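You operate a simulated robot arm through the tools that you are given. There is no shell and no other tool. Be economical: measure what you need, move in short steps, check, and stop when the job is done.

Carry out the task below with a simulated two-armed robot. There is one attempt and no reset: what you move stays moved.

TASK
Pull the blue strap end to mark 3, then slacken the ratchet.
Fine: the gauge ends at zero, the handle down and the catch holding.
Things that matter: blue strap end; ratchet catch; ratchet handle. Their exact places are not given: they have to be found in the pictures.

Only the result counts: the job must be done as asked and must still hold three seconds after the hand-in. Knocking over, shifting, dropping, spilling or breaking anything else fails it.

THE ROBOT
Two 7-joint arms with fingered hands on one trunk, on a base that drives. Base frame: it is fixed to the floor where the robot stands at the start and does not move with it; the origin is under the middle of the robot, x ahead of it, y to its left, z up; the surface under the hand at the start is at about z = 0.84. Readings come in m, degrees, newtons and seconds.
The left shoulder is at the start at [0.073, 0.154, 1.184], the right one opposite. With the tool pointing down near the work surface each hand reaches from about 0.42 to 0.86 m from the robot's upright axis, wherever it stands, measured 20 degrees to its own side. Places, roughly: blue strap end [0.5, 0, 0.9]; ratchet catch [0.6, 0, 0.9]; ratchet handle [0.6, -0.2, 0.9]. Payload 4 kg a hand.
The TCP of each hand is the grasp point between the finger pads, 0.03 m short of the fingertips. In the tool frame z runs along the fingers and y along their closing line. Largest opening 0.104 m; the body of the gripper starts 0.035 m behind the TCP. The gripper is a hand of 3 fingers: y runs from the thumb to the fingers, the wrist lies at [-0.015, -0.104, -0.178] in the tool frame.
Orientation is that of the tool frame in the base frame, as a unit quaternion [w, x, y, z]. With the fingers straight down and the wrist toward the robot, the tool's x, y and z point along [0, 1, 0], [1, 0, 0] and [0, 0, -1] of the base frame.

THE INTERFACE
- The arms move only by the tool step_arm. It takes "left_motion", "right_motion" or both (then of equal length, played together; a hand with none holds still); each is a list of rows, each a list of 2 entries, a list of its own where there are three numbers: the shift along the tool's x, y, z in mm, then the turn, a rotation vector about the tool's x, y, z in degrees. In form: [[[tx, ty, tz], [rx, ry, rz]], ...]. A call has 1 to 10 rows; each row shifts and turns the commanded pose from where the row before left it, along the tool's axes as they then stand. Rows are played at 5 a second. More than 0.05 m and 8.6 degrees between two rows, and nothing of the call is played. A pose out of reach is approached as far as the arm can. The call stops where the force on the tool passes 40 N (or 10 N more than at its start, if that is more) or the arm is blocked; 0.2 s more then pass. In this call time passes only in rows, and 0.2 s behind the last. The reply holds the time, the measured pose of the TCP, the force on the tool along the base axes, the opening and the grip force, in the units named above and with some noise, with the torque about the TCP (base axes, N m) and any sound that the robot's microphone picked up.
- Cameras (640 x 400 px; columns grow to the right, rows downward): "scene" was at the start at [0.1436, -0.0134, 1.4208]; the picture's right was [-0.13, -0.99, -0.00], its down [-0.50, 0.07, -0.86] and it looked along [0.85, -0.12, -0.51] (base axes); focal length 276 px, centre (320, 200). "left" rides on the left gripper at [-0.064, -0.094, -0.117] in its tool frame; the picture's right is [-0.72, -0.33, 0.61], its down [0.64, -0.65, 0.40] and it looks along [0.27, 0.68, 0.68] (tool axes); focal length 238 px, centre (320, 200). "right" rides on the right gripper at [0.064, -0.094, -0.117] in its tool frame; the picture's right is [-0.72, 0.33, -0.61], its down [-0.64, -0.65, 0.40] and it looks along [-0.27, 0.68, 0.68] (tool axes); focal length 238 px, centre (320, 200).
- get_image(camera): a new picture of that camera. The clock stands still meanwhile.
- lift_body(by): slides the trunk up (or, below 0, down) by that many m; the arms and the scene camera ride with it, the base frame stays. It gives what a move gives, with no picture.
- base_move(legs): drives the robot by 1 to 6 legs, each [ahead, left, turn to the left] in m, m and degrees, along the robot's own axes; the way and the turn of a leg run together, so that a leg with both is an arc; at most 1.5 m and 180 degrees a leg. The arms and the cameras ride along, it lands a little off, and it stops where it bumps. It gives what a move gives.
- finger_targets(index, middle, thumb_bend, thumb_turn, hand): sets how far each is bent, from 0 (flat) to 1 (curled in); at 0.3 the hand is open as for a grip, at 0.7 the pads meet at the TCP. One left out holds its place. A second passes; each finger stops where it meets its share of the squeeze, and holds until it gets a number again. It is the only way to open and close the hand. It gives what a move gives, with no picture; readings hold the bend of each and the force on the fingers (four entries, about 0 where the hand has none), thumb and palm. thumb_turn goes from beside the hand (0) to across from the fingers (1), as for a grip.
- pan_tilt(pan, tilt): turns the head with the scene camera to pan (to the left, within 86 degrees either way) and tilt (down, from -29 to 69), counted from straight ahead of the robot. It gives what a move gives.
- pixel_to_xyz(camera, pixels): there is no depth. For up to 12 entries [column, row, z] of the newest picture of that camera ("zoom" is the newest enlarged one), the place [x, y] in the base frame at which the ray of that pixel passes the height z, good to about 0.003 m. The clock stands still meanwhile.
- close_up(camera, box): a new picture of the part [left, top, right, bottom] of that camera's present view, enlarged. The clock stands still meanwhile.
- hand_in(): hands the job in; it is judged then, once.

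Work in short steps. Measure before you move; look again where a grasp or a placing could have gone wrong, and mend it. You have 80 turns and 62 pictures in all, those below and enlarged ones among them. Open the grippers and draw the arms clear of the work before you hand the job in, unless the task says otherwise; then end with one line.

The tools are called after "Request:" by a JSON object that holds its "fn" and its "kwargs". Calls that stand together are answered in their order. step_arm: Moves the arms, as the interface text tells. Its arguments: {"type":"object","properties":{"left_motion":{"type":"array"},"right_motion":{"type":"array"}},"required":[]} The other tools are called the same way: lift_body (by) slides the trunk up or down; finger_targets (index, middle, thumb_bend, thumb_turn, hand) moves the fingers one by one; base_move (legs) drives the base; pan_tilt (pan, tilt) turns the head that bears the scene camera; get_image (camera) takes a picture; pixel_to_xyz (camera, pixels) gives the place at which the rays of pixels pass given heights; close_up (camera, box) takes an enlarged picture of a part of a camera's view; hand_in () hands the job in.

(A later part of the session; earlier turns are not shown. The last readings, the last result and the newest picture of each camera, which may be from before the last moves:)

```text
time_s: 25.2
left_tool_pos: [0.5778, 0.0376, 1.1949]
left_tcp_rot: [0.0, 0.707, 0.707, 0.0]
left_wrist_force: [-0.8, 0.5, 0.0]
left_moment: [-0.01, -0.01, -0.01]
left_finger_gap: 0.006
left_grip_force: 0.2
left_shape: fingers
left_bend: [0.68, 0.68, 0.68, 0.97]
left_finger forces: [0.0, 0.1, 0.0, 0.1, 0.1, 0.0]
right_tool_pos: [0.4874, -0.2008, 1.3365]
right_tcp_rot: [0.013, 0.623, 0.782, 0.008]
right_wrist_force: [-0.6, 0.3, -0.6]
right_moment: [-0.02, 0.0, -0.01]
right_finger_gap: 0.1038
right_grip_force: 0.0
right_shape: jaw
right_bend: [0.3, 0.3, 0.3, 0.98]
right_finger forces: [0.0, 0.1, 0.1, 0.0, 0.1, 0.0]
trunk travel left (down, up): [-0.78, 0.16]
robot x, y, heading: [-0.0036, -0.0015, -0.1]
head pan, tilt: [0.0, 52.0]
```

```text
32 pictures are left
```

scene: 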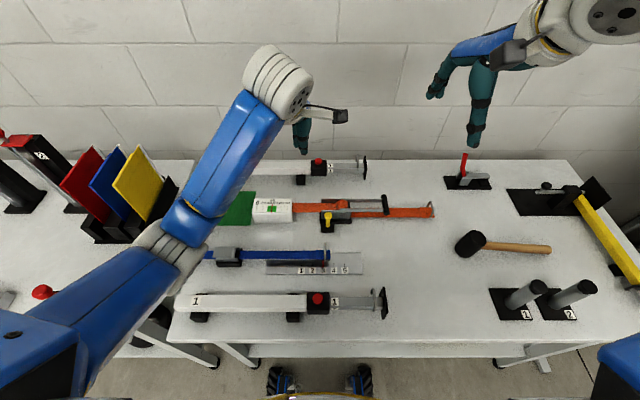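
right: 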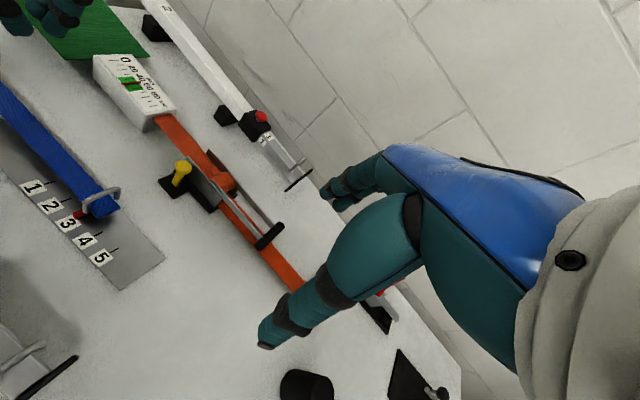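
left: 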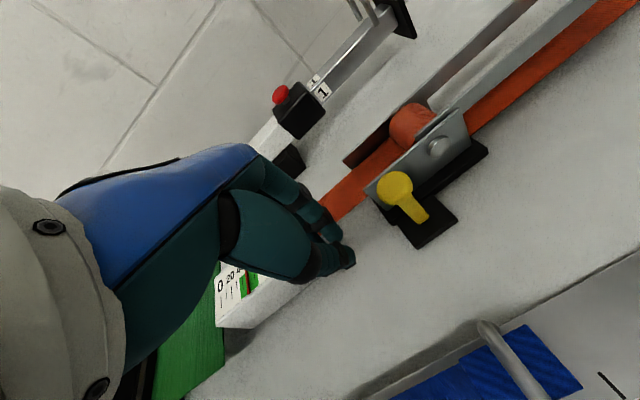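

Everything is in place. Now the left hand goes down again to z≈0.94 beside the catch, with the elbow higher.

Request:
{"fn": "step_arm", "kwargs": {"left_motion": [[[0, 0, 43], [0, 0, 0]], [[0, 0, 43], [0, 0, 0]], [[0, 0, 43], [0, 0, 0]], [[0, 0, 43], [0, 0, 0]], [[0, 0, 43], [0, 0, 0]], [[0, 0, 40], [0, 0, 0]]]}}

Request:
{"fn": "get_image", "kwargs": {"camera": "scene"}}

```text
time_s: 26.6
left_tool_pos: [0.5779, 0.0391, 0.9423]
left_tcp_rot: [0.0, 0.707, 0.707, 0.001]
left_wrist_force: [-0.5, -0.1, 0.5]
left_moment: [-0.02, 0.02, -0.01]
left_finger_gap: 0.0061
left_grip_force: 0.0
left_shape: fingers
left_bend: [0.68, 0.68, 0.68, 0.97]
left_finger forces: [0.1, 0.0, 0.0, 0.0, 0.0, 0.0]
right_tool_pos: [0.4864, -0.2015, 1.3368]
right_tcp_rot: [0.014, 0.623, 0.782, 0.007]
right_wrist_force: [-1.2, 0.2, -0.3]
right_moment: [0.0, -0.01, 0.01]
right_finger_gap: 0.1039
right_grip_force: 0.0
right_shape: jaw
right_bend: [0.3, 0.3, 0.3, 0.98]
right_finger forces: [0.0, 0.1, 0.0, 0.1, 0.0, 0.1]
trunk travel left (down, up): [-0.78, 0.16]
robot x, y, heading: [-0.0008, -0.0022, 0.1]
head pan, tilt: [0.0, 52.0]
```

```text
31 pictures are left
```

scene: 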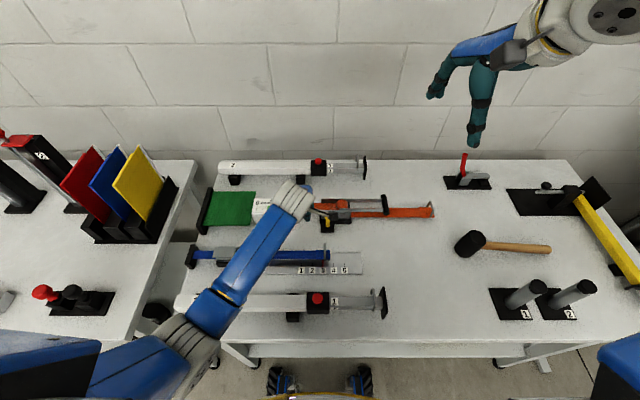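

No sway now (right hand reading steady). I lower to z≈0.928 and approach the ball toward -y.

Request:
{"fn": "step_arm", "kwargs": {"left_motion": [[[-5, 4, 14], [0, 0, 0]], [[-10, 0, 0], [0, 0, 0]], [[-10, 0, 0], [0, 0, 0]], [[-4, 0, 0], [0, 0, 0]], [[-3, 0, 0], [0, 0, 0]], [[-3, 0, 0], [0, 0, 0]], [[-3, 0, 0], [0, 0, 0]]]}}

Request:
{"fn": "close_up", "kwargs": {"camera": "scene", "box": [240, 170, 400, 270]}}

```text
time_s: 28.2
left_tool_pos: [0.5826, -0.0021, 0.9285]
left_tcp_rot: [0.0, 0.707, 0.707, 0.001]
left_wrist_force: [0.3, 0.4, -0.1]
left_moment: [-0.04, 0.01, -0.03]
left_finger_gap: 0.0057
left_grip_force: 0.1
left_shape: fingers
left_bend: [0.68, 0.68, 0.68, 0.97]
left_finger forces: [0.0, 0.0, 0.0, 0.0, 0.1, 0.0]
right_tool_pos: [0.4869, -0.2027, 1.336]
right_tcp_rot: [0.013, 0.623, 0.782, 0.008]
right_wrist_force: [0.2, -0.3, 0.8]
right_moment: [0.0, 0.01, -0.01]
right_finger_gap: 0.1037
right_grip_force: 0.1
right_shape: jaw
right_bend: [0.3, 0.3, 0.3, 0.98]
right_finger forces: [0.0, 0.0, 0.0, 0.0, 0.1, 0.0]
trunk travel left (down, up): [-0.78, 0.16]
robot x, y, heading: [-0.0017, -0.0032, 0.1]
head pan, tilt: [0.0, 52.0]
```

```text
4.00 times, centred on (320, 220) of scene
```

zoom: 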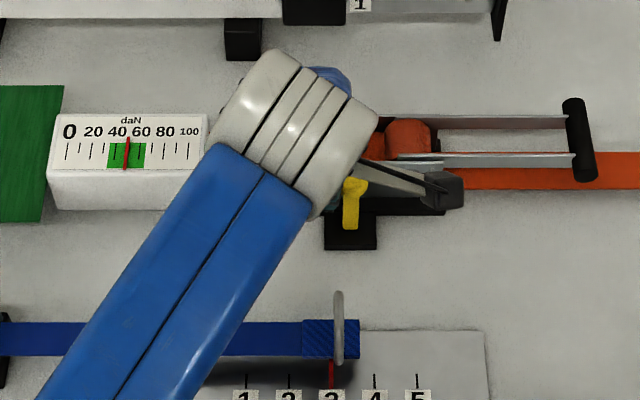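

No contact yet; gauge visible at ~48. I continue in 3 mm rows.

Request:
{"fn": "step_arm", "kwargs": {"left_motion": [[[-3, 0, 0], [0, 0, 0]], [[-3, 0, 0], [0, 0, 0]], [[-3, 0, 0], [0, 0, 0]]]}}

Request:
{"fn": "get_image", "kwargs": {"camera": "left"}}

```text
time_s: 29.1
left_tool_pos: [0.5836, -0.0068, 0.9266]
left_tcp_rot: [0.0, 0.707, 0.708, 0.0]
left_wrist_force: [1.2, 6.8, 0.7]
left_moment: [0.12, -0.02, 0.07]
left_finger_gap: 0.0071
left_grip_force: 2.9
left_shape: fingers
left_bend: [0.67, 0.68, 0.68, 0.98]
left_finger forces: [4.7, 0.0, 0.0, 0.1, 1.3, 0.0]
right_tool_pos: [0.486, -0.1976, 1.337]
right_tcp_rot: [0.013, 0.622, 0.783, 0.008]
right_wrist_force: [-0.1, 0.3, -0.3]
right_moment: [0.04, 0.0, 0.02]
right_finger_gap: 0.1039
right_grip_force: 0.1
right_shape: jaw
right_bend: [0.3, 0.3, 0.3, 0.98]
right_finger forces: [0.0, 0.1, 0.1, 0.0, 0.0, 0.2]
trunk travel left (down, up): [-0.78, 0.16]
robot x, y, heading: [0.0005, 0.001, -0.1]
head pan, tilt: [0.0, 52.0]
```

```text
29 pictures are left
```

left: 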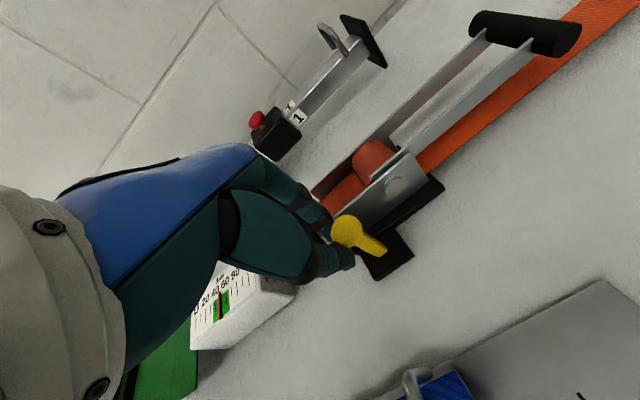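

Pushing toward -y meets a stiff stop (6.8 N, ball did not move), so the catch likely swings toward the robot. I back off, rise, set the fingers half open, and position over the ball to get the fingers behind it.

Request:
{"fn": "step_arm", "kwargs": {"left_motion": [[[8, 0, 0], [0, 0, 0]], [[0, 0, -35], [0, 0, 0]], [[-13, -6, 0], [0, 0, 0]], [[-14, -6, 0], [0, 0, 0]]]}}

Request:
{"fn": "finger_targets", "kwargs": {"hand": "left", "index": 0.5, "middle": 0.5, "thumb_bend": 0.45}}

Request:
{"fn": "get_image", "kwargs": {"camera": "left"}}

```text
time_s: 30.2
left_tool_pos: [0.5797, -0.0036, 0.9618]
left_tcp_rot: [-0.007, 0.701, 0.712, 0.022]
left_wrist_force: [-0.6, 0.1, -0.3]
left_moment: [0.01, 0.02, -0.03]
left_finger_gap: 0.0062
left_grip_force: 0.0
left_shape: fingers
left_bend: [0.68, 0.68, 0.68, 0.98]
left_finger forces: [0.1, 0.0, 0.1, 0.0, 0.1, 0.0]
right_tool_pos: [0.4856, -0.1999, 1.3372]
right_tcp_rot: [0.014, 0.623, 0.782, 0.008]
right_wrist_force: [0.1, -0.6, -0.1]
right_moment: [-0.02, 0.03, 0.02]
right_finger_gap: 0.1037
right_grip_force: 0.0
right_shape: jaw
right_bend: [0.3, 0.3, 0.3, 0.98]
right_finger forces: [0.0, 0.1, 0.0, 0.0, 0.0, 0.0]
trunk travel left (down, up): [-0.78, 0.16]
robot x, y, heading: [-0.0034, 0.0024, 0.0]
head pan, tilt: [0.0, 52.0]
stopped in row 4 (left hand): the arm was blocked; the commanded pose is now the measured one
```

```text
time_s: 31.2
left_tool_pos: [0.5772, -0.0039, 0.9606]
left_tcp_rot: [-0.008, 0.702, 0.712, 0.022]
left_wrist_force: [-0.2, -0.5, 0.5]
left_moment: [0.01, -0.02, 0.0]
left_finger_gap: 0.0582
left_grip_force: 0.1
left_shape: fingers
left_bend: [0.5, 0.5, 0.45, 0.98]
left_finger forces: [0.0, 0.0, 0.1, 0.1, 0.0, 0.1]
right_tool_pos: [0.4852, -0.2005, 1.3378]
right_tcp_rot: [0.013, 0.623, 0.782, 0.008]
right_wrist_force: [-0.6, 1.4, 0.2]
right_moment: [0.0, -0.02, 0.04]
right_finger_gap: 0.1037
right_grip_force: 0.1
right_shape: jaw
right_bend: [0.3, 0.3, 0.3, 0.98]
right_finger forces: [0.1, 0.1, 0.0, 0.1, 0.0, 0.0]
trunk travel left (down, up): [-0.78, 0.16]
robot x, y, heading: [-0.0011, 0.0004, -0.2]
head pan, tilt: [0.0, 52.0]
```

```text
28 pictures are left
```

left: 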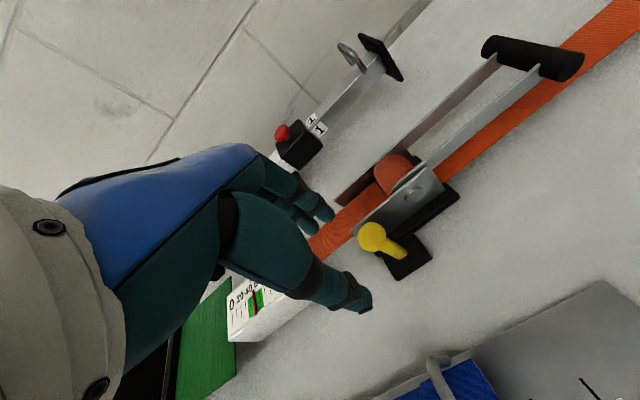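

The left arm was blocked with no wrist force: the elbow hits something (body or table edge). I raise the hand and drive the base back 0.12 m and right 0.08 m so the arm is straighter.

Request:
{"fn": "step_arm", "kwargs": {"left_motion": [[[10, 0, -20], [0, 0, 0]], [[10, 0, -40], [0, 0, 0]], [[10, 0, -40], [0, 0, 0]], [[0, 0, -40], [0, 0, 0]]]}}

Request:
{"fn": "base_move", "kwargs": {"legs": [[-0.12, -0.08, 0]]}}

Request:
{"fn": "get_image", "kwargs": {"camera": "scene"}}

```text
time_s: 32.2
left_tool_pos: [0.5793, 0.0375, 1.0969]
left_tcp_rot: [-0.019, 0.696, 0.716, 0.035]
left_wrist_force: [-0.1, 0.2, -0.4]
left_moment: [-0.02, 0.02, 0.01]
left_finger_gap: 0.058
left_grip_force: 0.0
left_shape: fingers
left_bend: [0.5, 0.5, 0.45, 0.98]
left_finger forces: [0.1, 0.0, 0.0, 0.0, 0.1, 0.0]
right_tool_pos: [0.4845, -0.2019, 1.3369]
right_tcp_rot: [0.013, 0.622, 0.783, 0.009]
right_wrist_force: [0.2, -0.7, 0.1]
right_moment: [0.0, -0.01, -0.05]
right_finger_gap: 0.1039
right_grip_force: 0.0
right_shape: jaw
right_bend: [0.3, 0.3, 0.3, 0.98]
right_finger forces: [0.1, 0.1, 0.0, 0.1, 0.1, 0.1]
trunk travel left (down, up): [-0.78, 0.16]
robot x, y, heading: [-0.0024, -0.0012, -0.2]
head pan, tilt: [0.0, 52.0]
```

```text
time_s: 33.6
left_tool_pos: [0.4631, -0.0271, 1.0987]
left_tcp_rot: [-0.012, 0.697, 0.717, 0.029]
left_wrist_force: [0.0, 0.9, 0.5]
left_moment: [0.01, -0.01, -0.01]
left_finger_gap: 0.0581
left_grip_force: 0.0
left_shape: fingers
left_bend: [0.5, 0.5, 0.45, 0.98]
left_finger forces: [0.0, 0.1, 0.1, 0.1, 0.1, 0.1]
right_tool_pos: [0.3671, -0.2613, 1.3385]
right_tcp_rot: [0.017, 0.623, 0.782, 0.002]
right_wrist_force: [-0.2, 0.5, -0.3]
right_moment: [0.0, 0.01, -0.02]
right_finger_gap: 0.1038
right_grip_force: 0.1
right_shape: jaw
right_bend: [0.3, 0.3, 0.3, 0.98]
right_finger forces: [0.0, 0.1, 0.0, 0.0, 0.0, 0.1]
trunk travel left (down, up): [-0.78, 0.16]
robot x, y, heading: [-0.1196, -0.0751, -0.3]
head pan, tilt: [0.0, 52.0]
```

```text
27 pictures are left
```

scene: 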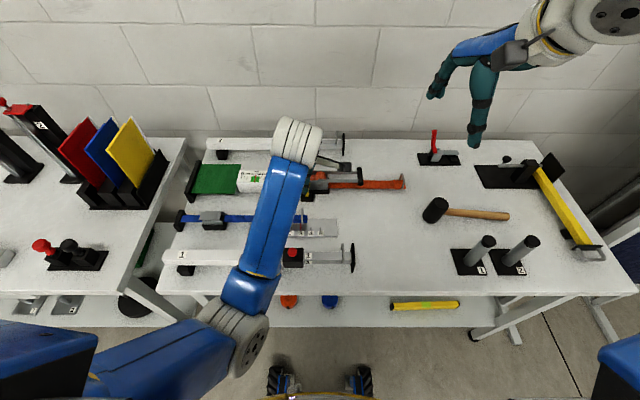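

The hand is now at (0.463,-0.027,1.099), slightly tilted. I straighten it and go over the catch: 108 mm forward, 130 mm down.

Request:
{"fn": "step_arm", "kwargs": {"left_motion": [[[0, 0, 0], [1.3, -3.3, 1.6]], [[0, 36, 0], [0, 0, 0]], [[0, 36, 0], [0, 0, 0]], [[0, 36, 0], [0, 0, 0]], [[0, 0, 35], [0, 0, 0]], [[0, 0, 35], [0, 0, 0]], [[0, 0, 35], [0, 0, 0]], [[0, 0, 25], [0, 0, 0]]]}}

Request:
{"fn": "get_image", "kwargs": {"camera": "left"}}

Request:
{"fn": "get_image", "kwargs": {"camera": "scene"}}

```text
time_s: 35.4
left_tool_pos: [0.5686, -0.035, 0.9717]
left_tcp_rot: [-0.001, 0.707, 0.707, 0.006]
left_wrist_force: [-0.6, 0.6, -0.2]
left_moment: [0.03, 0.04, 0.01]
left_finger_gap: 0.0582
left_grip_force: 0.1
left_shape: fingers
left_bend: [0.5, 0.5, 0.45, 0.98]
left_finger forces: [0.0, 0.0, 0.1, 0.0, 0.1, 0.1]
right_tool_pos: [0.3621, -0.2736, 1.3396]
right_tcp_rot: [0.016, 0.623, 0.782, 0.008]
right_wrist_force: [0.3, -0.1, 0.4]
right_moment: [-0.02, 0.01, -0.03]
right_finger_gap: 0.104
right_grip_force: 0.1
right_shape: jaw
right_bend: [0.3, 0.3, 0.3, 0.98]
right_finger forces: [0.0, 0.0, 0.1, 0.0, 0.1, 0.1]
trunk travel left (down, up): [-0.78, 0.16]
robot x, y, heading: [-0.1217, -0.0749, -0.1]
head pan, tilt: [0.0, 52.0]
```

```text
26 pictures are left
```

left: 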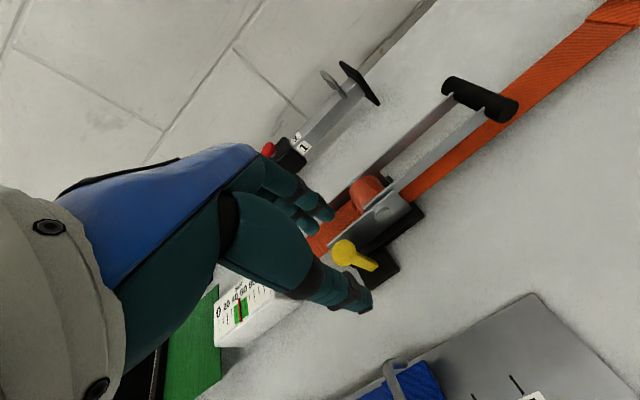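

```text
25 pictures are left
```

scene: 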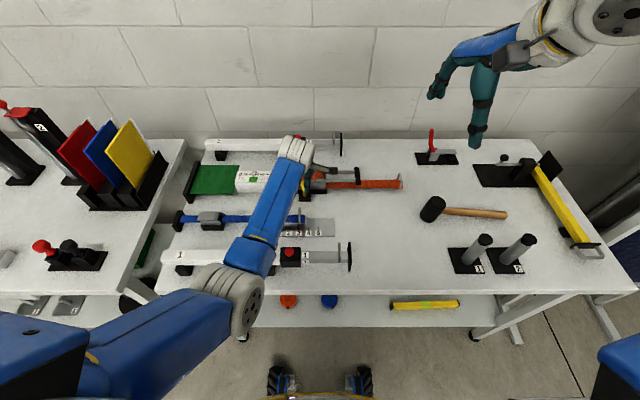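

Steady, no sway. I shift +10 mm in y and +6 mm in x so the two fingers come behind the ball, and lower to z≈0.942.

Request:
{"fn": "step_arm", "kwargs": {"left_motion": [[[10, 6, 10], [0, 0, 0]], [[0, 0, 10], [0, 0, 0]], [[0, 0, 10], [0, 0, 0]]]}}

Request:
{"fn": "close_up", "kwargs": {"camera": "left", "box": [240, 150, 480, 300]}}

```text
time_s: 36.2
left_tool_pos: [0.5733, -0.0255, 0.9415]
left_tcp_rot: [-0.002, 0.707, 0.707, 0.007]
left_wrist_force: [0.5, 0.9, -0.3]
left_moment: [-0.03, 0.0, 0.02]
left_finger_gap: 0.0581
left_grip_force: 0.0
left_shape: fingers
left_bend: [0.5, 0.5, 0.45, 0.98]
left_finger forces: [0.0, 0.1, 0.0, 0.0, 0.0, 0.0]
right_tool_pos: [0.3609, -0.2754, 1.3376]
right_tcp_rot: [0.015, 0.623, 0.782, 0.008]
right_wrist_force: [-1.1, 0.4, 1.0]
right_moment: [0.0, -0.03, -0.03]
right_finger_gap: 0.1039
right_grip_force: 0.0
right_shape: jaw
right_bend: [0.3, 0.3, 0.3, 0.98]
right_finger forces: [0.1, 0.0, 0.1, 0.1, 0.1, 0.0]
trunk travel left (down, up): [-0.78, 0.16]
robot x, y, heading: [-0.1167, -0.0735, -0.2]
head pan, tilt: [0.0, 52.0]
```

```text
2.67 times, centred on (360, 225) of left
```

zoom: 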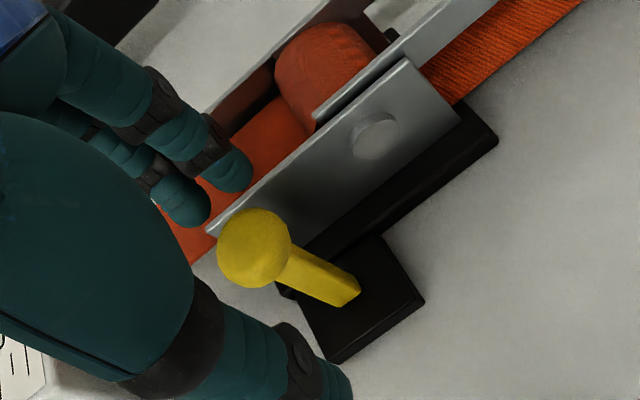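

I check where fingertips and ball lie in this zoom.

Request:
{"fn": "pixel_to_xyz", "kwargs": {"camera": "zoom", "pixels": [[188, 212, 0.915], [237, 178, 0.915], [254, 247, 0.908], [254, 247, 0.9], [330, 385, 0.915], [215, 232, 0.906], [408, 62, 0.906], [340, 290, 0.85]]}}

```text
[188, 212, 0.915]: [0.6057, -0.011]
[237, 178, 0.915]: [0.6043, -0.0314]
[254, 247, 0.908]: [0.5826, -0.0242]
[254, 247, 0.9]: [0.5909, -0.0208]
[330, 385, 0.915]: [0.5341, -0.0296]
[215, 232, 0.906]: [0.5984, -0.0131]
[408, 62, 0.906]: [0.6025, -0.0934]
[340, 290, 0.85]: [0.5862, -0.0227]
```

Fingertips (0.605, y -0.011/-0.031) are right behind the ball (0.583,-0.024). I lower 7 mm and pinch the ball.

Request:
{"fn": "step_arm", "kwargs": {"left_motion": [[[0, 0, 4], [0, 0, 0]], [[0, 0, 3], [0, 0, 0]]]}}

Request:
{"fn": "finger_targets", "kwargs": {"hand": "left", "index": 0.6, "middle": 0.6, "thumb_bend": 0.68}}

Request:
{"fn": "close_up", "kwargs": {"camera": "left", "box": [240, 150, 480, 300]}}

```text
time_s: 36.8
left_tool_pos: [0.5736, -0.0288, 0.9349]
left_tcp_rot: [-0.003, 0.708, 0.706, 0.008]
left_wrist_force: [0.5, -0.1, -0.7]
left_moment: [-0.03, -0.04, -0.03]
left_finger_gap: 0.0581
left_grip_force: 0.1
left_shape: fingers
left_bend: [0.5, 0.5, 0.45, 0.98]
left_finger forces: [0.0, 0.0, 0.1, 0.1, 0.0, 0.0]
right_tool_pos: [0.363, -0.2779, 1.3386]
right_tcp_rot: [0.015, 0.624, 0.781, 0.009]
right_wrist_force: [0.1, -1.1, -0.4]
right_moment: [0.01, 0.02, 0.02]
right_finger_gap: 0.1039
right_grip_force: 0.1
right_shape: jaw
right_bend: [0.3, 0.3, 0.3, 0.98]
right_finger forces: [0.1, 0.0, 0.0, 0.1, 0.1, 0.0]
trunk travel left (down, up): [-0.78, 0.16]
robot x, y, heading: [-0.1198, -0.0739, -0.3]
head pan, tilt: [0.0, 52.0]
```

```text
time_s: 37.8
left_tool_pos: [0.5741, -0.0284, 0.9359]
left_tcp_rot: [-0.003, 0.707, 0.708, 0.007]
left_wrist_force: [0.3, -0.4, -0.8]
left_moment: [0.0, -0.03, 0.02]
left_finger_gap: 0.0173
left_grip_force: 0.9
left_shape: fingers
left_bend: [0.59, 0.59, 0.68, 0.98]
left_finger forces: [0.3, 1.0, 0.0, 0.1, 0.1, 0.1]
right_tool_pos: [0.3618, -0.2767, 1.3378]
right_tcp_rot: [0.015, 0.623, 0.782, 0.009]
right_wrist_force: [0.0, 0.7, 0.2]
right_moment: [-0.02, 0.01, 0.01]
right_finger_gap: 0.1039
right_grip_force: 0.1
right_shape: jaw
right_bend: [0.3, 0.3, 0.3, 0.98]
right_finger forces: [0.0, 0.1, 0.0, 0.0, 0.1, 0.1]
trunk travel left (down, up): [-0.78, 0.16]
robot x, y, heading: [-0.1197, -0.0749, -0.5]
head pan, tilt: [0.0, 52.0]
```

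```text
2.67 times, centred on (360, 225) of left
```

zoom: 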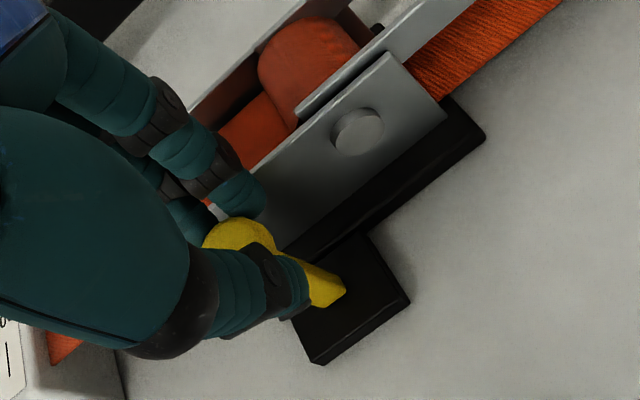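

Fingers are on the rear of the ball, the thumb in front. I pull toward the robot in 3 mm rows.

Request:
{"fn": "step_arm", "kwargs": {"left_motion": [[[0, -3, 0], [0, 0, 0]], [[0, -3, 0], [0, 0, 0]], [[0, -3, 0], [0, 0, 0]], [[0, -3, 0], [0, 0, 0]]]}}

Request:
{"fn": "close_up", "kwargs": {"camera": "left", "box": [240, 150, 480, 300]}}

```text
time_s: 38.8
left_tool_pos: [0.5615, -0.0292, 0.9336]
left_tcp_rot: [-0.003, 0.707, 0.707, 0.008]
left_wrist_force: [0.5, 0.6, 0.2]
left_moment: [0.02, 0.02, 0.02]
left_finger_gap: 0.0166
left_grip_force: 0.7
left_shape: fingers
left_bend: [0.6, 0.6, 0.68, 0.98]
left_finger forces: [0.1, 0.2, 0.1, 0.0, 0.2, 0.1]
right_tool_pos: [0.3618, -0.2772, 1.3379]
right_tcp_rot: [0.014, 0.624, 0.781, 0.008]
right_wrist_force: [-0.3, -0.2, -0.5]
right_moment: [0.02, -0.03, -0.02]
right_finger_gap: 0.1038
right_grip_force: 0.1
right_shape: jaw
right_bend: [0.3, 0.3, 0.3, 0.98]
right_finger forces: [0.0, 0.0, 0.0, 0.0, 0.1, 0.1]
trunk travel left (down, up): [-0.78, 0.16]
robot x, y, heading: [-0.1177, -0.0774, 0.0]
head pan, tilt: [0.0, 52.0]
```

```text
2.67 times, centred on (360, 225) of left
```

zoom: 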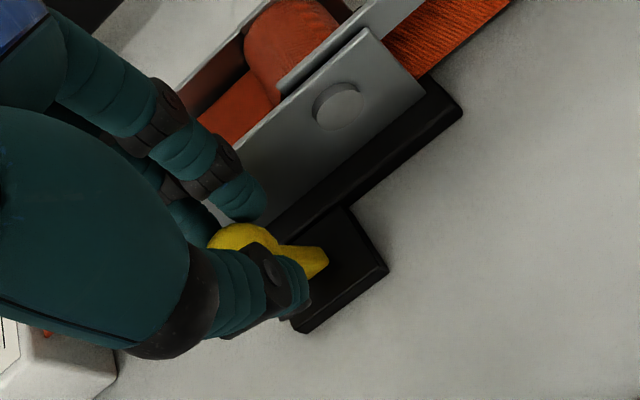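

The catch swings toward the robot with nearly no force. I pull 8 mm more and check the gauge.

Request:
{"fn": "step_arm", "kwargs": {"left_motion": [[[0, -3, 0], [0, 0, 0]], [[0, -3, 1], [0, 0, 0]], [[0, -2, 1], [0, 0, 0]]]}}

Request:
{"fn": "close_up", "kwargs": {"camera": "scene", "box": [220, 150, 420, 275]}}

Request:
{"fn": "close_up", "kwargs": {"camera": "left", "box": [240, 150, 480, 300]}}

```text
time_s: 39.6
left_tool_pos: [0.5556, -0.0293, 0.9332]
left_tcp_rot: [-0.003, 0.708, 0.706, 0.007]
left_wrist_force: [-0.5, 0.6, 0.0]
left_moment: [-0.03, -0.01, 0.02]
left_finger_gap: 0.0167
left_grip_force: 0.0
left_shape: fingers
left_bend: [0.6, 0.6, 0.68, 0.98]
left_finger forces: [0.1, 0.0, 0.0, 0.0, 0.0, 0.0]
right_tool_pos: [0.3615, -0.2763, 1.3393]
right_tcp_rot: [0.015, 0.623, 0.782, 0.008]
right_wrist_force: [0.3, -0.4, 0.1]
right_moment: [0.0, 0.0, -0.02]
right_finger_gap: 0.1038
right_grip_force: 0.1
right_shape: jaw
right_bend: [0.3, 0.3, 0.3, 0.98]
right_finger forces: [0.1, 0.0, 0.1, 0.0, 0.0, 0.0]
trunk travel left (down, up): [-0.78, 0.16]
robot x, y, heading: [-0.1224, -0.0721, -0.3]
head pan, tilt: [0.0, 52.0]
```

```text
3.20 times, centred on (320, 212) of scene
```

zoom: 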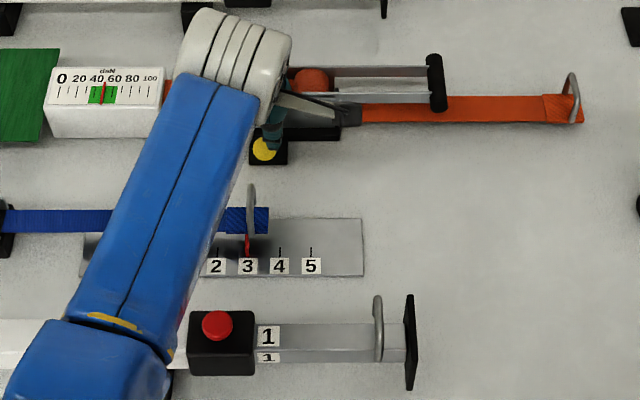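

```text
2.67 times, centred on (360, 225) of left
```

zoom: 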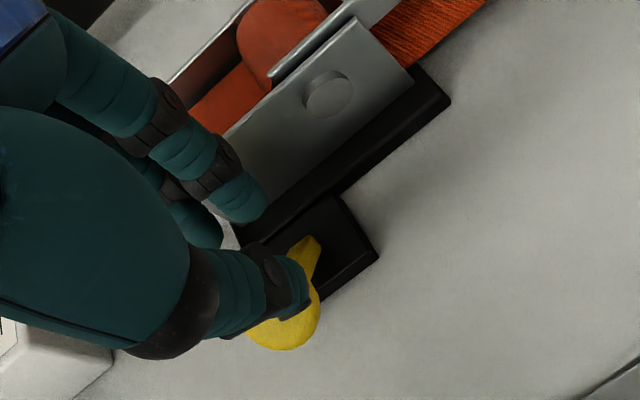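

The catch flipped over toward the robot and stays there (no finger force); the gauge is still ~48. I raise the left hand and withdraw to see the catch.

Request:
{"fn": "step_arm", "kwargs": {"left_motion": [[[0, 0, -20], [0, 0, 0]], [[0, 0, -40], [0, 0, 0]], [[0, 0, -40], [0, 0, 0]], [[30, -20, -30], [0, 0, 0]], [[40, -20, 0], [0, 0, 0]], [[40, -20, 0], [0, 0, 0]], [[40, -20, 0], [0, 0, 0]]]}}

Request:
{"fn": "close_up", "kwargs": {"camera": "scene", "box": [220, 150, 420, 275]}}

```text
time_s: 41.2
left_tool_pos: [0.4707, 0.1231, 1.0694]
left_tcp_rot: [-0.002, 0.708, 0.707, 0.007]
left_wrist_force: [-0.3, 0.1, -0.3]
left_moment: [-0.04, -0.03, 0.02]
left_finger_gap: 0.0165
left_grip_force: 0.0
left_shape: fingers
left_bend: [0.6, 0.6, 0.68, 0.98]
left_finger forces: [0.0, 0.0, 0.0, 0.0, 0.0, 0.0]
right_tool_pos: [0.3602, -0.2759, 1.3397]
right_tcp_rot: [0.016, 0.623, 0.782, 0.008]
right_wrist_force: [0.1, -0.1, 0.1]
right_moment: [0.0, 0.01, 0.0]
right_finger_gap: 0.1036
right_grip_force: 0.0
right_shape: jaw
right_bend: [0.3, 0.3, 0.3, 0.98]
right_finger forces: [0.1, 0.0, 0.0, 0.0, 0.0, 0.0]
trunk travel left (down, up): [-0.78, 0.16]
robot x, y, heading: [-0.1214, -0.0757, -0.2]
head pan, tilt: [0.0, 52.0]
```

```text
3.20 times, centred on (320, 212) of scene
```

zoom: 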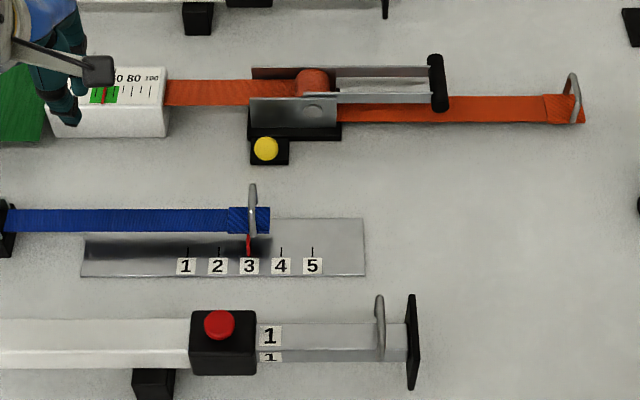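

The catch leans toward the robot and stays open; handle still down, pointer on mark 3. Now the right hand: straighten yaw by +13° and go above the handle grip (0.632,-0.199).

Request:
{"fn": "step_arm", "kwargs": {"right_motion": [[[0, 0, 0], [0, 0, 6.5]], [[0, 0, 0], [0, 0, 6.4]], [[9.6, 34, 25], [0, 0, 0]], [[9.6, 34, 25], [0, 0, 0]], [[9.6, 34, 25], [0, 0, 0]], [[9.6, 34, 25], [0, 0, 0]], [[9.6, 34, 25], [0, 0, 0]], [[9.6, 34, 25], [0, 0, 0]], [[9.6, 34, 25], [0, 0, 0]], [[9.6, 34, 25], [0, 0, 0]]]}}

Request:
{"fn": "get_image", "kwargs": {"camera": "scene"}}

```text
time_s: 43.4
left_tool_pos: [0.4738, 0.1231, 1.0683]
left_tcp_rot: [-0.001, 0.708, 0.706, 0.006]
left_wrist_force: [-0.1, 0.8, 0.1]
left_moment: [-0.03, 0.0, 0.03]
left_finger_gap: 0.0164
left_grip_force: 0.0
left_shape: fingers
left_bend: [0.6, 0.6, 0.68, 0.98]
left_finger forces: [0.0, 0.1, 0.0, 0.1, 0.0, 0.1]
right_tool_pos: [0.6398, -0.2003, 1.1446]
right_tcp_rot: [0.014, 0.707, 0.707, 0.009]
right_wrist_force: [-0.2, 0.2, 0.9]
right_moment: [0.01, 0.0, 0.01]
right_finger_gap: 0.1037
right_grip_force: 0.2
right_shape: jaw
right_bend: [0.3, 0.3, 0.3, 0.98]
right_finger forces: [0.1, 0.0, 0.1, 0.0, 0.0, 0.1]
trunk travel left (down, up): [-0.78, 0.16]
robot x, y, heading: [-0.121, -0.0778, -0.2]
head pan, tilt: [0.0, 52.0]
```

```text
18 pictures are left
```

scene: 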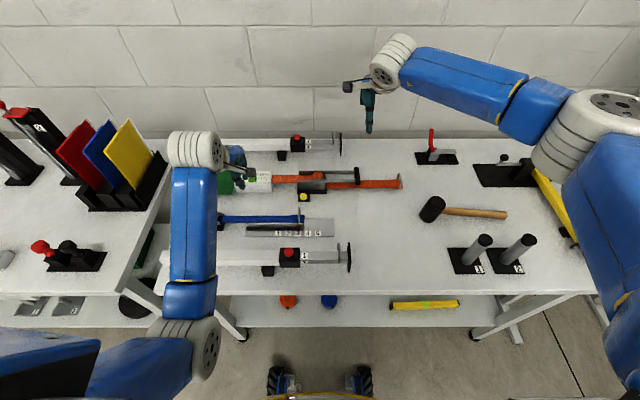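

I correct the small tilt and descend to z≈0.96 above the grip, then look with the right camera.

Request:
{"fn": "step_arm", "kwargs": {"right_motion": [[[0, 0, 0], [1.9, 0, 0]], [[0, -2, 45], [0, 0, 0]], [[0, -2, 45], [0, 0, 0]], [[0, -2, 45], [0, 0, 0]], [[0, 0, 40], [0, 0, 0]]]}}

Request:
{"fn": "get_image", "kwargs": {"camera": "right"}}

```text
time_s: 44.6
left_tool_pos: [0.4717, 0.1224, 1.0681]
left_tcp_rot: [-0.002, 0.707, 0.707, 0.008]
left_wrist_force: [0.3, -0.2, 0.1]
left_moment: [0.03, -0.01, -0.02]
left_finger_gap: 0.0165
left_grip_force: 0.1
left_shape: fingers
left_bend: [0.6, 0.6, 0.68, 0.98]
left_finger forces: [0.0, 0.0, 0.0, 0.0, 0.1, 0.0]
right_tool_pos: [0.6318, -0.2043, 0.9685]
right_tcp_rot: [0.001, 0.707, 0.707, -0.002]
right_wrist_force: [0.5, -0.5, 0.4]
right_moment: [-0.02, -0.01, -0.01]
right_finger_gap: 0.104
right_grip_force: 0.0
right_shape: jaw
right_bend: [0.3, 0.3, 0.3, 0.98]
right_finger forces: [0.0, 0.1, 0.1, 0.0, 0.0, 0.1]
trunk travel left (down, up): [-0.78, 0.16]
robot x, y, heading: [-0.1196, -0.0793, -0.1]
head pan, tilt: [0.0, 52.0]
```

```text
17 pictures are left
```

right: 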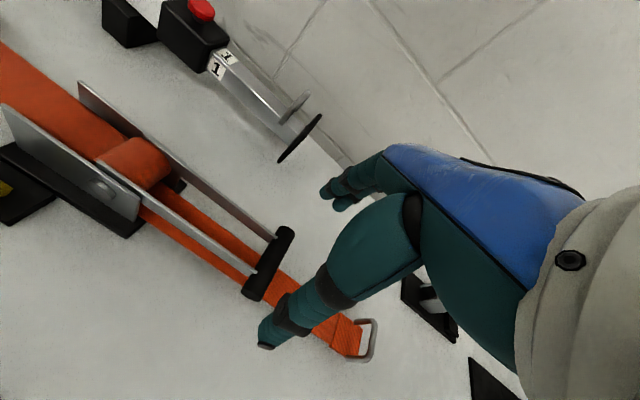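

Grip end caps at (253,292) and (286,233) in the right picture; I measure them and the fingertips.

Request:
{"fn": "pixel_to_xyz", "kwargs": {"camera": "right", "pixels": [[253, 288, 0.89], [253, 288, 0.9], [285, 235, 0.89], [285, 235, 0.9], [266, 343, 0.94], [326, 192, 0.94], [105, 190, 0.895], [340, 350, 0.85]]}}

```text
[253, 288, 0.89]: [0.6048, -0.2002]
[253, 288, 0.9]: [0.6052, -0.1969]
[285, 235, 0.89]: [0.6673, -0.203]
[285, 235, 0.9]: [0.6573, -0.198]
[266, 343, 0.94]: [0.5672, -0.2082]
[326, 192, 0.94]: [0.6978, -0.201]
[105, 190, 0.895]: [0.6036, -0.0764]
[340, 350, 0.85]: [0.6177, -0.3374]
```

Grip spans x≈0.597–0.672 at y≈-0.2; the fingers clear it. I lower 62 mm and close on the grip's ends.

Request:
{"fn": "step_arm", "kwargs": {"right_motion": [[[4, 2, 22], [0, 0, 0]], [[0, 0, 20], [0, 0, 0]], [[0, 0, 20], [0, 0, 0]]]}}

Request:
{"fn": "finger_targets", "kwargs": {"hand": "right", "index": 0.6, "middle": 0.6, "thumb_bend": 0.6}}

Request:
{"fn": "close_up", "kwargs": {"camera": "right", "box": [160, 180, 400, 330]}}

```text
time_s: 45.4
left_tool_pos: [0.4717, 0.1229, 1.0685]
left_tcp_rot: [-0.002, 0.708, 0.706, 0.007]
left_wrist_force: [-0.1, -0.2, -0.1]
left_moment: [0.0, 0.01, -0.01]
left_finger_gap: 0.0168
left_grip_force: 0.1
left_shape: fingers
left_bend: [0.6, 0.6, 0.68, 0.98]
left_finger forces: [0.1, 0.1, 0.0, 0.0, 0.0, 0.1]
right_tool_pos: [0.6368, -0.1989, 0.9079]
right_tcp_rot: [0.003, 0.707, 0.707, -0.003]
right_wrist_force: [0.4, 0.0, 0.4]
right_moment: [0.0, 0.0, -0.02]
right_finger_gap: 0.1037
right_grip_force: 0.0
right_shape: jaw
right_bend: [0.3, 0.3, 0.3, 0.98]
right_finger forces: [0.0, 0.0, 0.0, 0.1, 0.1, 0.1]
trunk travel left (down, up): [-0.78, 0.16]
robot x, y, heading: [-0.1166, -0.0776, -0.3]
head pan, tilt: [0.0, 52.0]
```

```text
time_s: 46.4
left_tool_pos: [0.4712, 0.122, 1.0687]
left_tcp_rot: [-0.002, 0.707, 0.707, 0.007]
left_wrist_force: [0.0, 0.6, -0.6]
left_moment: [0.0, 0.04, -0.01]
left_finger_gap: 0.0166
left_grip_force: 0.1
left_shape: fingers
left_bend: [0.6, 0.6, 0.68, 0.98]
left_finger forces: [0.1, 0.1, 0.0, 0.0, 0.0, 0.0]
right_tool_pos: [0.6365, -0.1993, 0.9088]
right_tcp_rot: [0.002, 0.708, 0.706, -0.002]
right_wrist_force: [-5.2, -2.0, 0.6]
right_moment: [-0.03, 0.21, 0.05]
right_finger_gap: 0.0771
right_grip_force: 20.8
right_shape: fingers
right_bend: [0.43, 0.54, 0.42, 0.97]
right_finger forces: [11.5, 6.4, 0.1, 0.0, 22.8, 0.0]
trunk travel left (down, up): [-0.78, 0.16]
robot x, y, heading: [-0.1199, -0.0742, -0.1]
head pan, tilt: [0.0, 52.0]
```

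```text
2.67 times, centred on (280, 255) of right
```

zoom: 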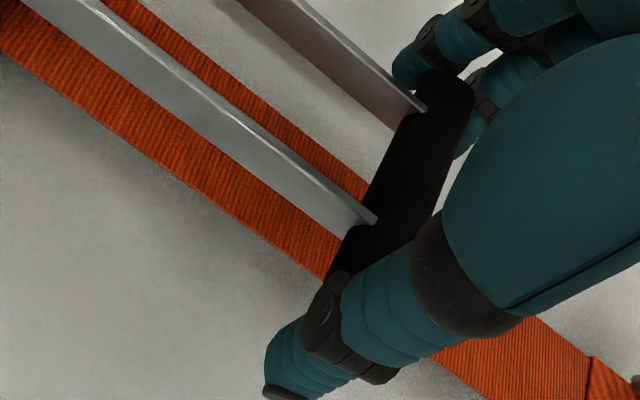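

Firm pinch (21 N) on the grip's ends. I lift the handle along its arc (radius ≈0.131 m about y≈-0.068) by 30°.

Request:
{"fn": "step_arm", "kwargs": {"right_motion": [[[0.5, 0, -11.4], [0, 0, 0]], [[1.5, 0, -11.3], [0, 0, 0]], [[2.5, 0, -11.2], [0, 0, 0]], [[3.4, 0, -10.9], [0, 0, 0]], [[4.4, 0, -10.5], [0, 0, 0]], [[5.3, 0, -10.2], [0, 0, 0]]]}}

Request:
{"fn": "close_up", "kwargs": {"camera": "scene", "box": [220, 130, 420, 255]}}

```text
time_s: 47.8
left_tool_pos: [0.4731, 0.1258, 1.0677]
left_tcp_rot: [-0.002, 0.707, 0.707, 0.006]
left_wrist_force: [-0.4, -0.5, -0.5]
left_moment: [-0.01, 0.02, -0.01]
left_finger_gap: 0.0164
left_grip_force: 0.0
left_shape: fingers
left_bend: [0.6, 0.6, 0.68, 0.98]
left_finger forces: [0.0, 0.0, 0.0, 0.0, 0.0, 0.1]
right_tool_pos: [0.6367, -0.1756, 0.9749]
right_tcp_rot: [0.002, 0.706, 0.708, -0.003]
right_wrist_force: [-8.0, 9.2, -12.0]
right_moment: [-0.05, 0.2, 0.11]
right_finger_gap: 0.0755
right_grip_force: 20.5
right_shape: fingers
right_bend: [0.44, 0.56, 0.43, 0.95]
right_finger forces: [14.4, 5.0, 0.0, 0.0, 20.2, 0.1]
trunk travel left (down, up): [-0.78, 0.16]
robot x, y, heading: [-0.1172, -0.073, -0.3]
head pan, tilt: [0.0, 52.0]
```

```text
3.20 times, centred on (320, 192) of scene
```

zoom: 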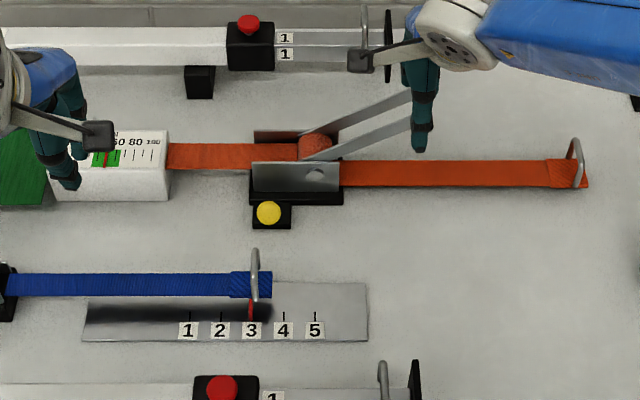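

The handle rises at ~30–40°; the force shows a pull toward the pivot (+9 N in y), so I correct the path by +6 mm in y and continue to about 70°.

Request:
{"fn": "step_arm", "kwargs": {"right_motion": [[[6, 0, 0], [0, 0, 0]], [[7.7, 0, -8.4], [0, 0, 0]], [[8.4, 0, -7.7], [0, 0, 0]], [[9, 0, -7], [0, 0, 0]], [[9.6, 0, -6.2], [0, 0, 0]], [[10.1, 0, -5.3], [0, 0, 0]], [[10.5, 0, -4.4], [0, 0, 0]]]}}

Request:
{"fn": "close_up", "kwargs": {"camera": "scene", "box": [220, 130, 420, 255]}}

```text
time_s: 49.4
left_tool_pos: [0.4689, 0.1208, 1.0696]
left_tcp_rot: [-0.001, 0.708, 0.706, 0.008]
left_wrist_force: [-0.6, -0.2, -0.7]
left_moment: [0.01, 0.01, 0.0]
left_finger_gap: 0.0166
left_grip_force: 0.1
left_shape: fingers
left_bend: [0.6, 0.6, 0.68, 0.98]
left_finger forces: [0.1, 0.1, 0.0, 0.0, 0.0, 0.0]
right_tool_pos: [0.6367, -0.1186, 1.017]
right_tcp_rot: [0.003, 0.709, 0.706, -0.001]
right_wrist_force: [-7.9, -5.0, 2.2]
right_moment: [-0.32, -0.07, -0.41]
right_finger_gap: 0.069
right_grip_force: 20.8
right_shape: fingers
right_bend: [0.47, 0.56, 0.44, 0.95]
right_finger forces: [9.8, 15.6, 0.0, 0.0, 16.1, 0.0]
trunk travel left (down, up): [-0.78, 0.16]
robot x, y, heading: [-0.1201, -0.0726, -0.3]
head pan, tilt: [0.0, 52.0]
```

```text
3.20 times, centred on (320, 192) of scene
```

zoom: 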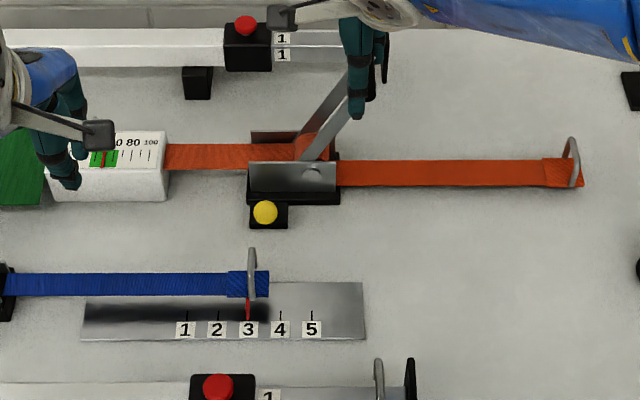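

The handle is at ~65–70°, gauge unchanged. I continue along the arc past vertical to ~110°.

Request:
{"fn": "step_arm", "kwargs": {"right_motion": [[[10.9, 0, -3.4], [0, 0, 0]], [[11.1, 0, -2.5], [0, 0, 0]], [[11.3, 0, -1.5], [0, 0, 0]], [[11.4, 0, -0.5], [0, 0, 0]], [[11.4, 0, 0.5], [0, 0, 0]], [[11.3, 0, 1.5], [0, 0, 0]], [[11.1, 0, 2.5], [0, 0, 0]], [[10.9, 0, 3.4], [0, 0, 0]]]}}

Request:
{"fn": "close_up", "kwargs": {"camera": "scene", "box": [220, 130, 420, 255]}}

```text
time_s: 51.2
left_tool_pos: [0.4706, 0.1266, 1.0686]
left_tcp_rot: [-0.001, 0.707, 0.707, 0.006]
left_wrist_force: [0.3, -0.2, 0.6]
left_moment: [-0.02, -0.02, -0.02]
left_finger_gap: 0.0168
left_grip_force: 0.0
left_shape: fingers
left_bend: [0.6, 0.6, 0.68, 0.98]
left_finger forces: [0.0, 0.1, 0.0, 0.0, 0.0, 0.0]
right_tool_pos: [0.6365, -0.025, 1.0154]
right_tcp_rot: [0.002, 0.707, 0.707, -0.002]
right_wrist_force: [8.3, 4.8, 16.9]
right_moment: [-0.07, -0.35, -0.39]
right_finger_gap: 0.0435
right_grip_force: 16.2
right_shape: fingers
right_bend: [0.49, 0.54, 0.57, 0.93]
right_finger forces: [9.5, 12.8, 0.0, 0.1, 10.1, 0.0]
trunk travel left (down, up): [-0.78, 0.16]
robot x, y, heading: [-0.1202, -0.0758, -0.3]
head pan, tilt: [0.0, 52.0]
```

```text
3.20 times, centred on (320, 192) of scene
```

zoom: 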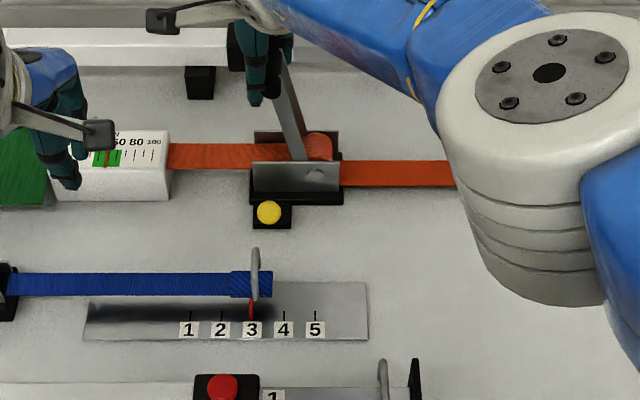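

The handle is past vertical (~105°), but the pinch has slipped to a gap of 0.044. I look through the right camera.

Request:
{"fn": "close_up", "kwargs": {"camera": "right", "box": [120, 150, 440, 350]}}

```text
2.00 times, centred on (280, 250) of right
```

zoom: 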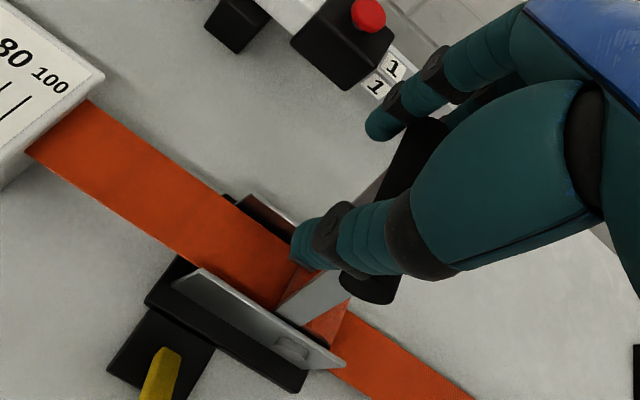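

Thumb and index have slipped to the +y side of the bar. I open the right hand, rise, and move to its -y side to push from there; the left hand moves farther away.

Request:
{"fn": "finger_targets", "kwargs": {"hand": "right", "index": 0.3, "middle": 0.3, "thumb_bend": 0.3}}

Request:
{"fn": "step_arm", "kwargs": {"right_motion": [[[0, 0, -30], [0, 0, 0]], [[0, 0, -40], [0, 0, 0]], [[-40, 0, 0], [0, 0, 0]], [[-30, 0, 0], [0, 0, 0]]], "left_motion": [[[25, -15, -10], [0, 0, 0]], [[25, -15, -10], [0, 0, 0]], [[25, -15, -10], [0, 0, 0]], [[25, -15, -10], [0, 0, 0]]]}}

Request:
{"fn": "close_up", "kwargs": {"camera": "scene", "box": [220, 130, 420, 255]}}

```text
time_s: 52.2
left_tool_pos: [0.4717, 0.1247, 1.0672]
left_tcp_rot: [-0.002, 0.707, 0.707, 0.007]
left_wrist_force: [-0.6, 0.4, -0.2]
left_moment: [0.01, 0.02, 0.0]
left_finger_gap: 0.0163
left_grip_force: 0.1
left_shape: fingers
left_bend: [0.6, 0.6, 0.68, 0.98]
left_finger forces: [0.0, 0.0, 0.0, 0.1, 0.0, 0.0]
right_tool_pos: [0.6373, -0.0275, 1.0121]
right_tcp_rot: [0.003, 0.708, 0.706, -0.002]
right_wrist_force: [0.3, 0.0, 0.2]
right_moment: [-0.02, 0.01, 0.01]
right_finger_gap: 0.1026
right_grip_force: 0.1
right_shape: fingers
right_bend: [0.3, 0.3, 0.3, 0.97]
right_finger forces: [0.0, 0.0, 0.0, 0.1, 0.0, 0.0]
trunk travel left (down, up): [-0.78, 0.16]
robot x, y, heading: [-0.1191, -0.0745, -0.2]
head pan, tilt: [0.0, 52.0]
```

```text
time_s: 53.2
left_tool_pos: [0.4141, 0.2182, 1.1078]
left_tcp_rot: [-0.002, 0.708, 0.706, 0.007]
left_wrist_force: [-0.5, 0.0, 0.9]
left_moment: [0.0, 0.01, -0.01]
left_finger_gap: 0.0167
left_grip_force: 0.0
left_shape: fingers
left_bend: [0.6, 0.6, 0.68, 0.98]
left_finger forces: [0.0, 0.0, 0.1, 0.0, 0.0, 0.0]
right_tool_pos: [0.6381, -0.1019, 1.0837]
right_tcp_rot: [0.001, 0.707, 0.707, -0.001]
right_wrist_force: [-0.9, -0.1, -0.4]
right_moment: [0.04, -0.01, 0.02]
right_finger_gap: 0.1031
right_grip_force: 0.0
right_shape: fingers
right_bend: [0.3, 0.3, 0.3, 0.97]
right_finger forces: [0.0, 0.1, 0.1, 0.0, 0.0, 0.0]
trunk travel left (down, up): [-0.78, 0.16]
robot x, y, heading: [-0.1204, -0.0763, -0.2]
head pan, tilt: [0.0, 52.0]
```

```text
3.20 times, centred on (320, 192) of scene
```

zoom: 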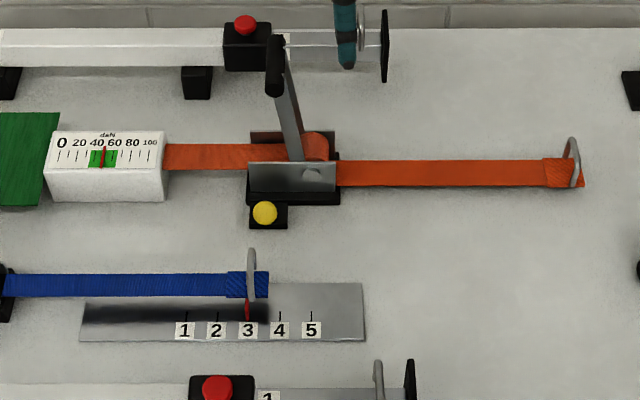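

The handle stays at ~105°. I close the right fingers, lower behind the bar (-y side) and push toward +y to ~130°.

Request:
{"fn": "finger_targets", "kwargs": {"hand": "right", "index": 0.68, "middle": 0.68, "thumb_bend": 0.68}}

Request:
{"fn": "step_arm", "kwargs": {"right_motion": [[[0, -3, 36], [0, 0, 0]], [[0, 0, 36], [0, 0, 0]], [[20, 0, 0], [0, 0, 0]], [[15, 0, 0], [0, 0, 0]], [[10, 0, 2], [0, 0, 0]], [[10, 0, 4], [0, 0, 0]], [[10, 0, 6], [0, 0, 0]], [[10, 0, 6], [0, 0, 0]], [[10, 0, 7], [0, 0, 0]]]}}

Request:
{"fn": "close_up", "kwargs": {"camera": "scene", "box": [220, 130, 420, 255]}}

```text
time_s: 54.2
left_tool_pos: [0.4138, 0.2207, 1.1078]
left_tcp_rot: [-0.001, 0.708, 0.706, 0.006]
left_wrist_force: [0.2, -0.4, -0.3]
left_moment: [-0.02, 0.0, 0.02]
left_finger_gap: 0.0165
left_grip_force: 0.0
left_shape: fingers
left_bend: [0.6, 0.6, 0.68, 0.98]
left_finger forces: [0.0, 0.0, 0.0, 0.0, 0.0, 0.1]
right_tool_pos: [0.6377, -0.0988, 1.0836]
right_tcp_rot: [0.002, 0.707, 0.707, -0.002]
right_wrist_force: [-0.3, -0.6, -0.3]
right_moment: [0.02, -0.01, 0.03]
right_finger_gap: 0.0069
right_grip_force: 0.0
right_shape: fingers
right_bend: [0.68, 0.68, 0.68, 0.97]
right_finger forces: [0.0, 0.0, 0.0, 0.1, 0.0, 0.0]
trunk travel left (down, up): [-0.78, 0.16]
robot x, y, heading: [-0.121, -0.0741, -0.1]
head pan, tilt: [0.0, 52.0]
```

```text
time_s: 56.2
left_tool_pos: [0.4134, 0.221, 1.1068]
left_tcp_rot: [-0.002, 0.707, 0.707, 0.007]
left_wrist_force: [-1.1, -0.8, -0.6]
left_moment: [0.0, 0.02, 0.01]
left_finger_gap: 0.0169
left_grip_force: 0.1
left_shape: fingers
left_bend: [0.6, 0.6, 0.68, 0.98]
left_finger forces: [0.0, 0.1, 0.0, 0.0, 0.0, 0.0]
right_tool_pos: [0.622, -0.0227, 0.9789]
right_tcp_rot: [0.001, 0.708, 0.706, -0.002]
right_wrist_force: [1.0, -0.9, 1.5]
right_moment: [0.0, 0.01, 0.0]
right_finger_gap: 0.0051
right_grip_force: 0.7
right_shape: fingers
right_bend: [0.68, 0.68, 0.69, 0.98]
right_finger forces: [0.0, 0.0, 0.1, 0.0, 0.8, 0.0]
right hand out of reach, approached as far as the arm can: row 7, 8, 9
trunk travel left (down, up): [-0.78, 0.16]
robot x, y, heading: [-0.1164, -0.0742, -0.0]
head pan, tilt: [0.0, 52.0]
```

```text
3.20 times, centred on (320, 192) of scene
```

zoom: 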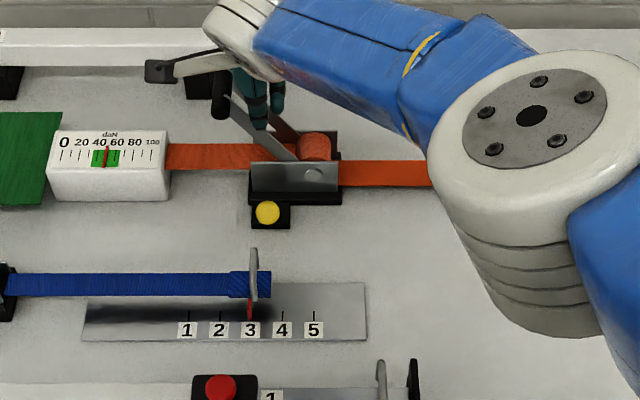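

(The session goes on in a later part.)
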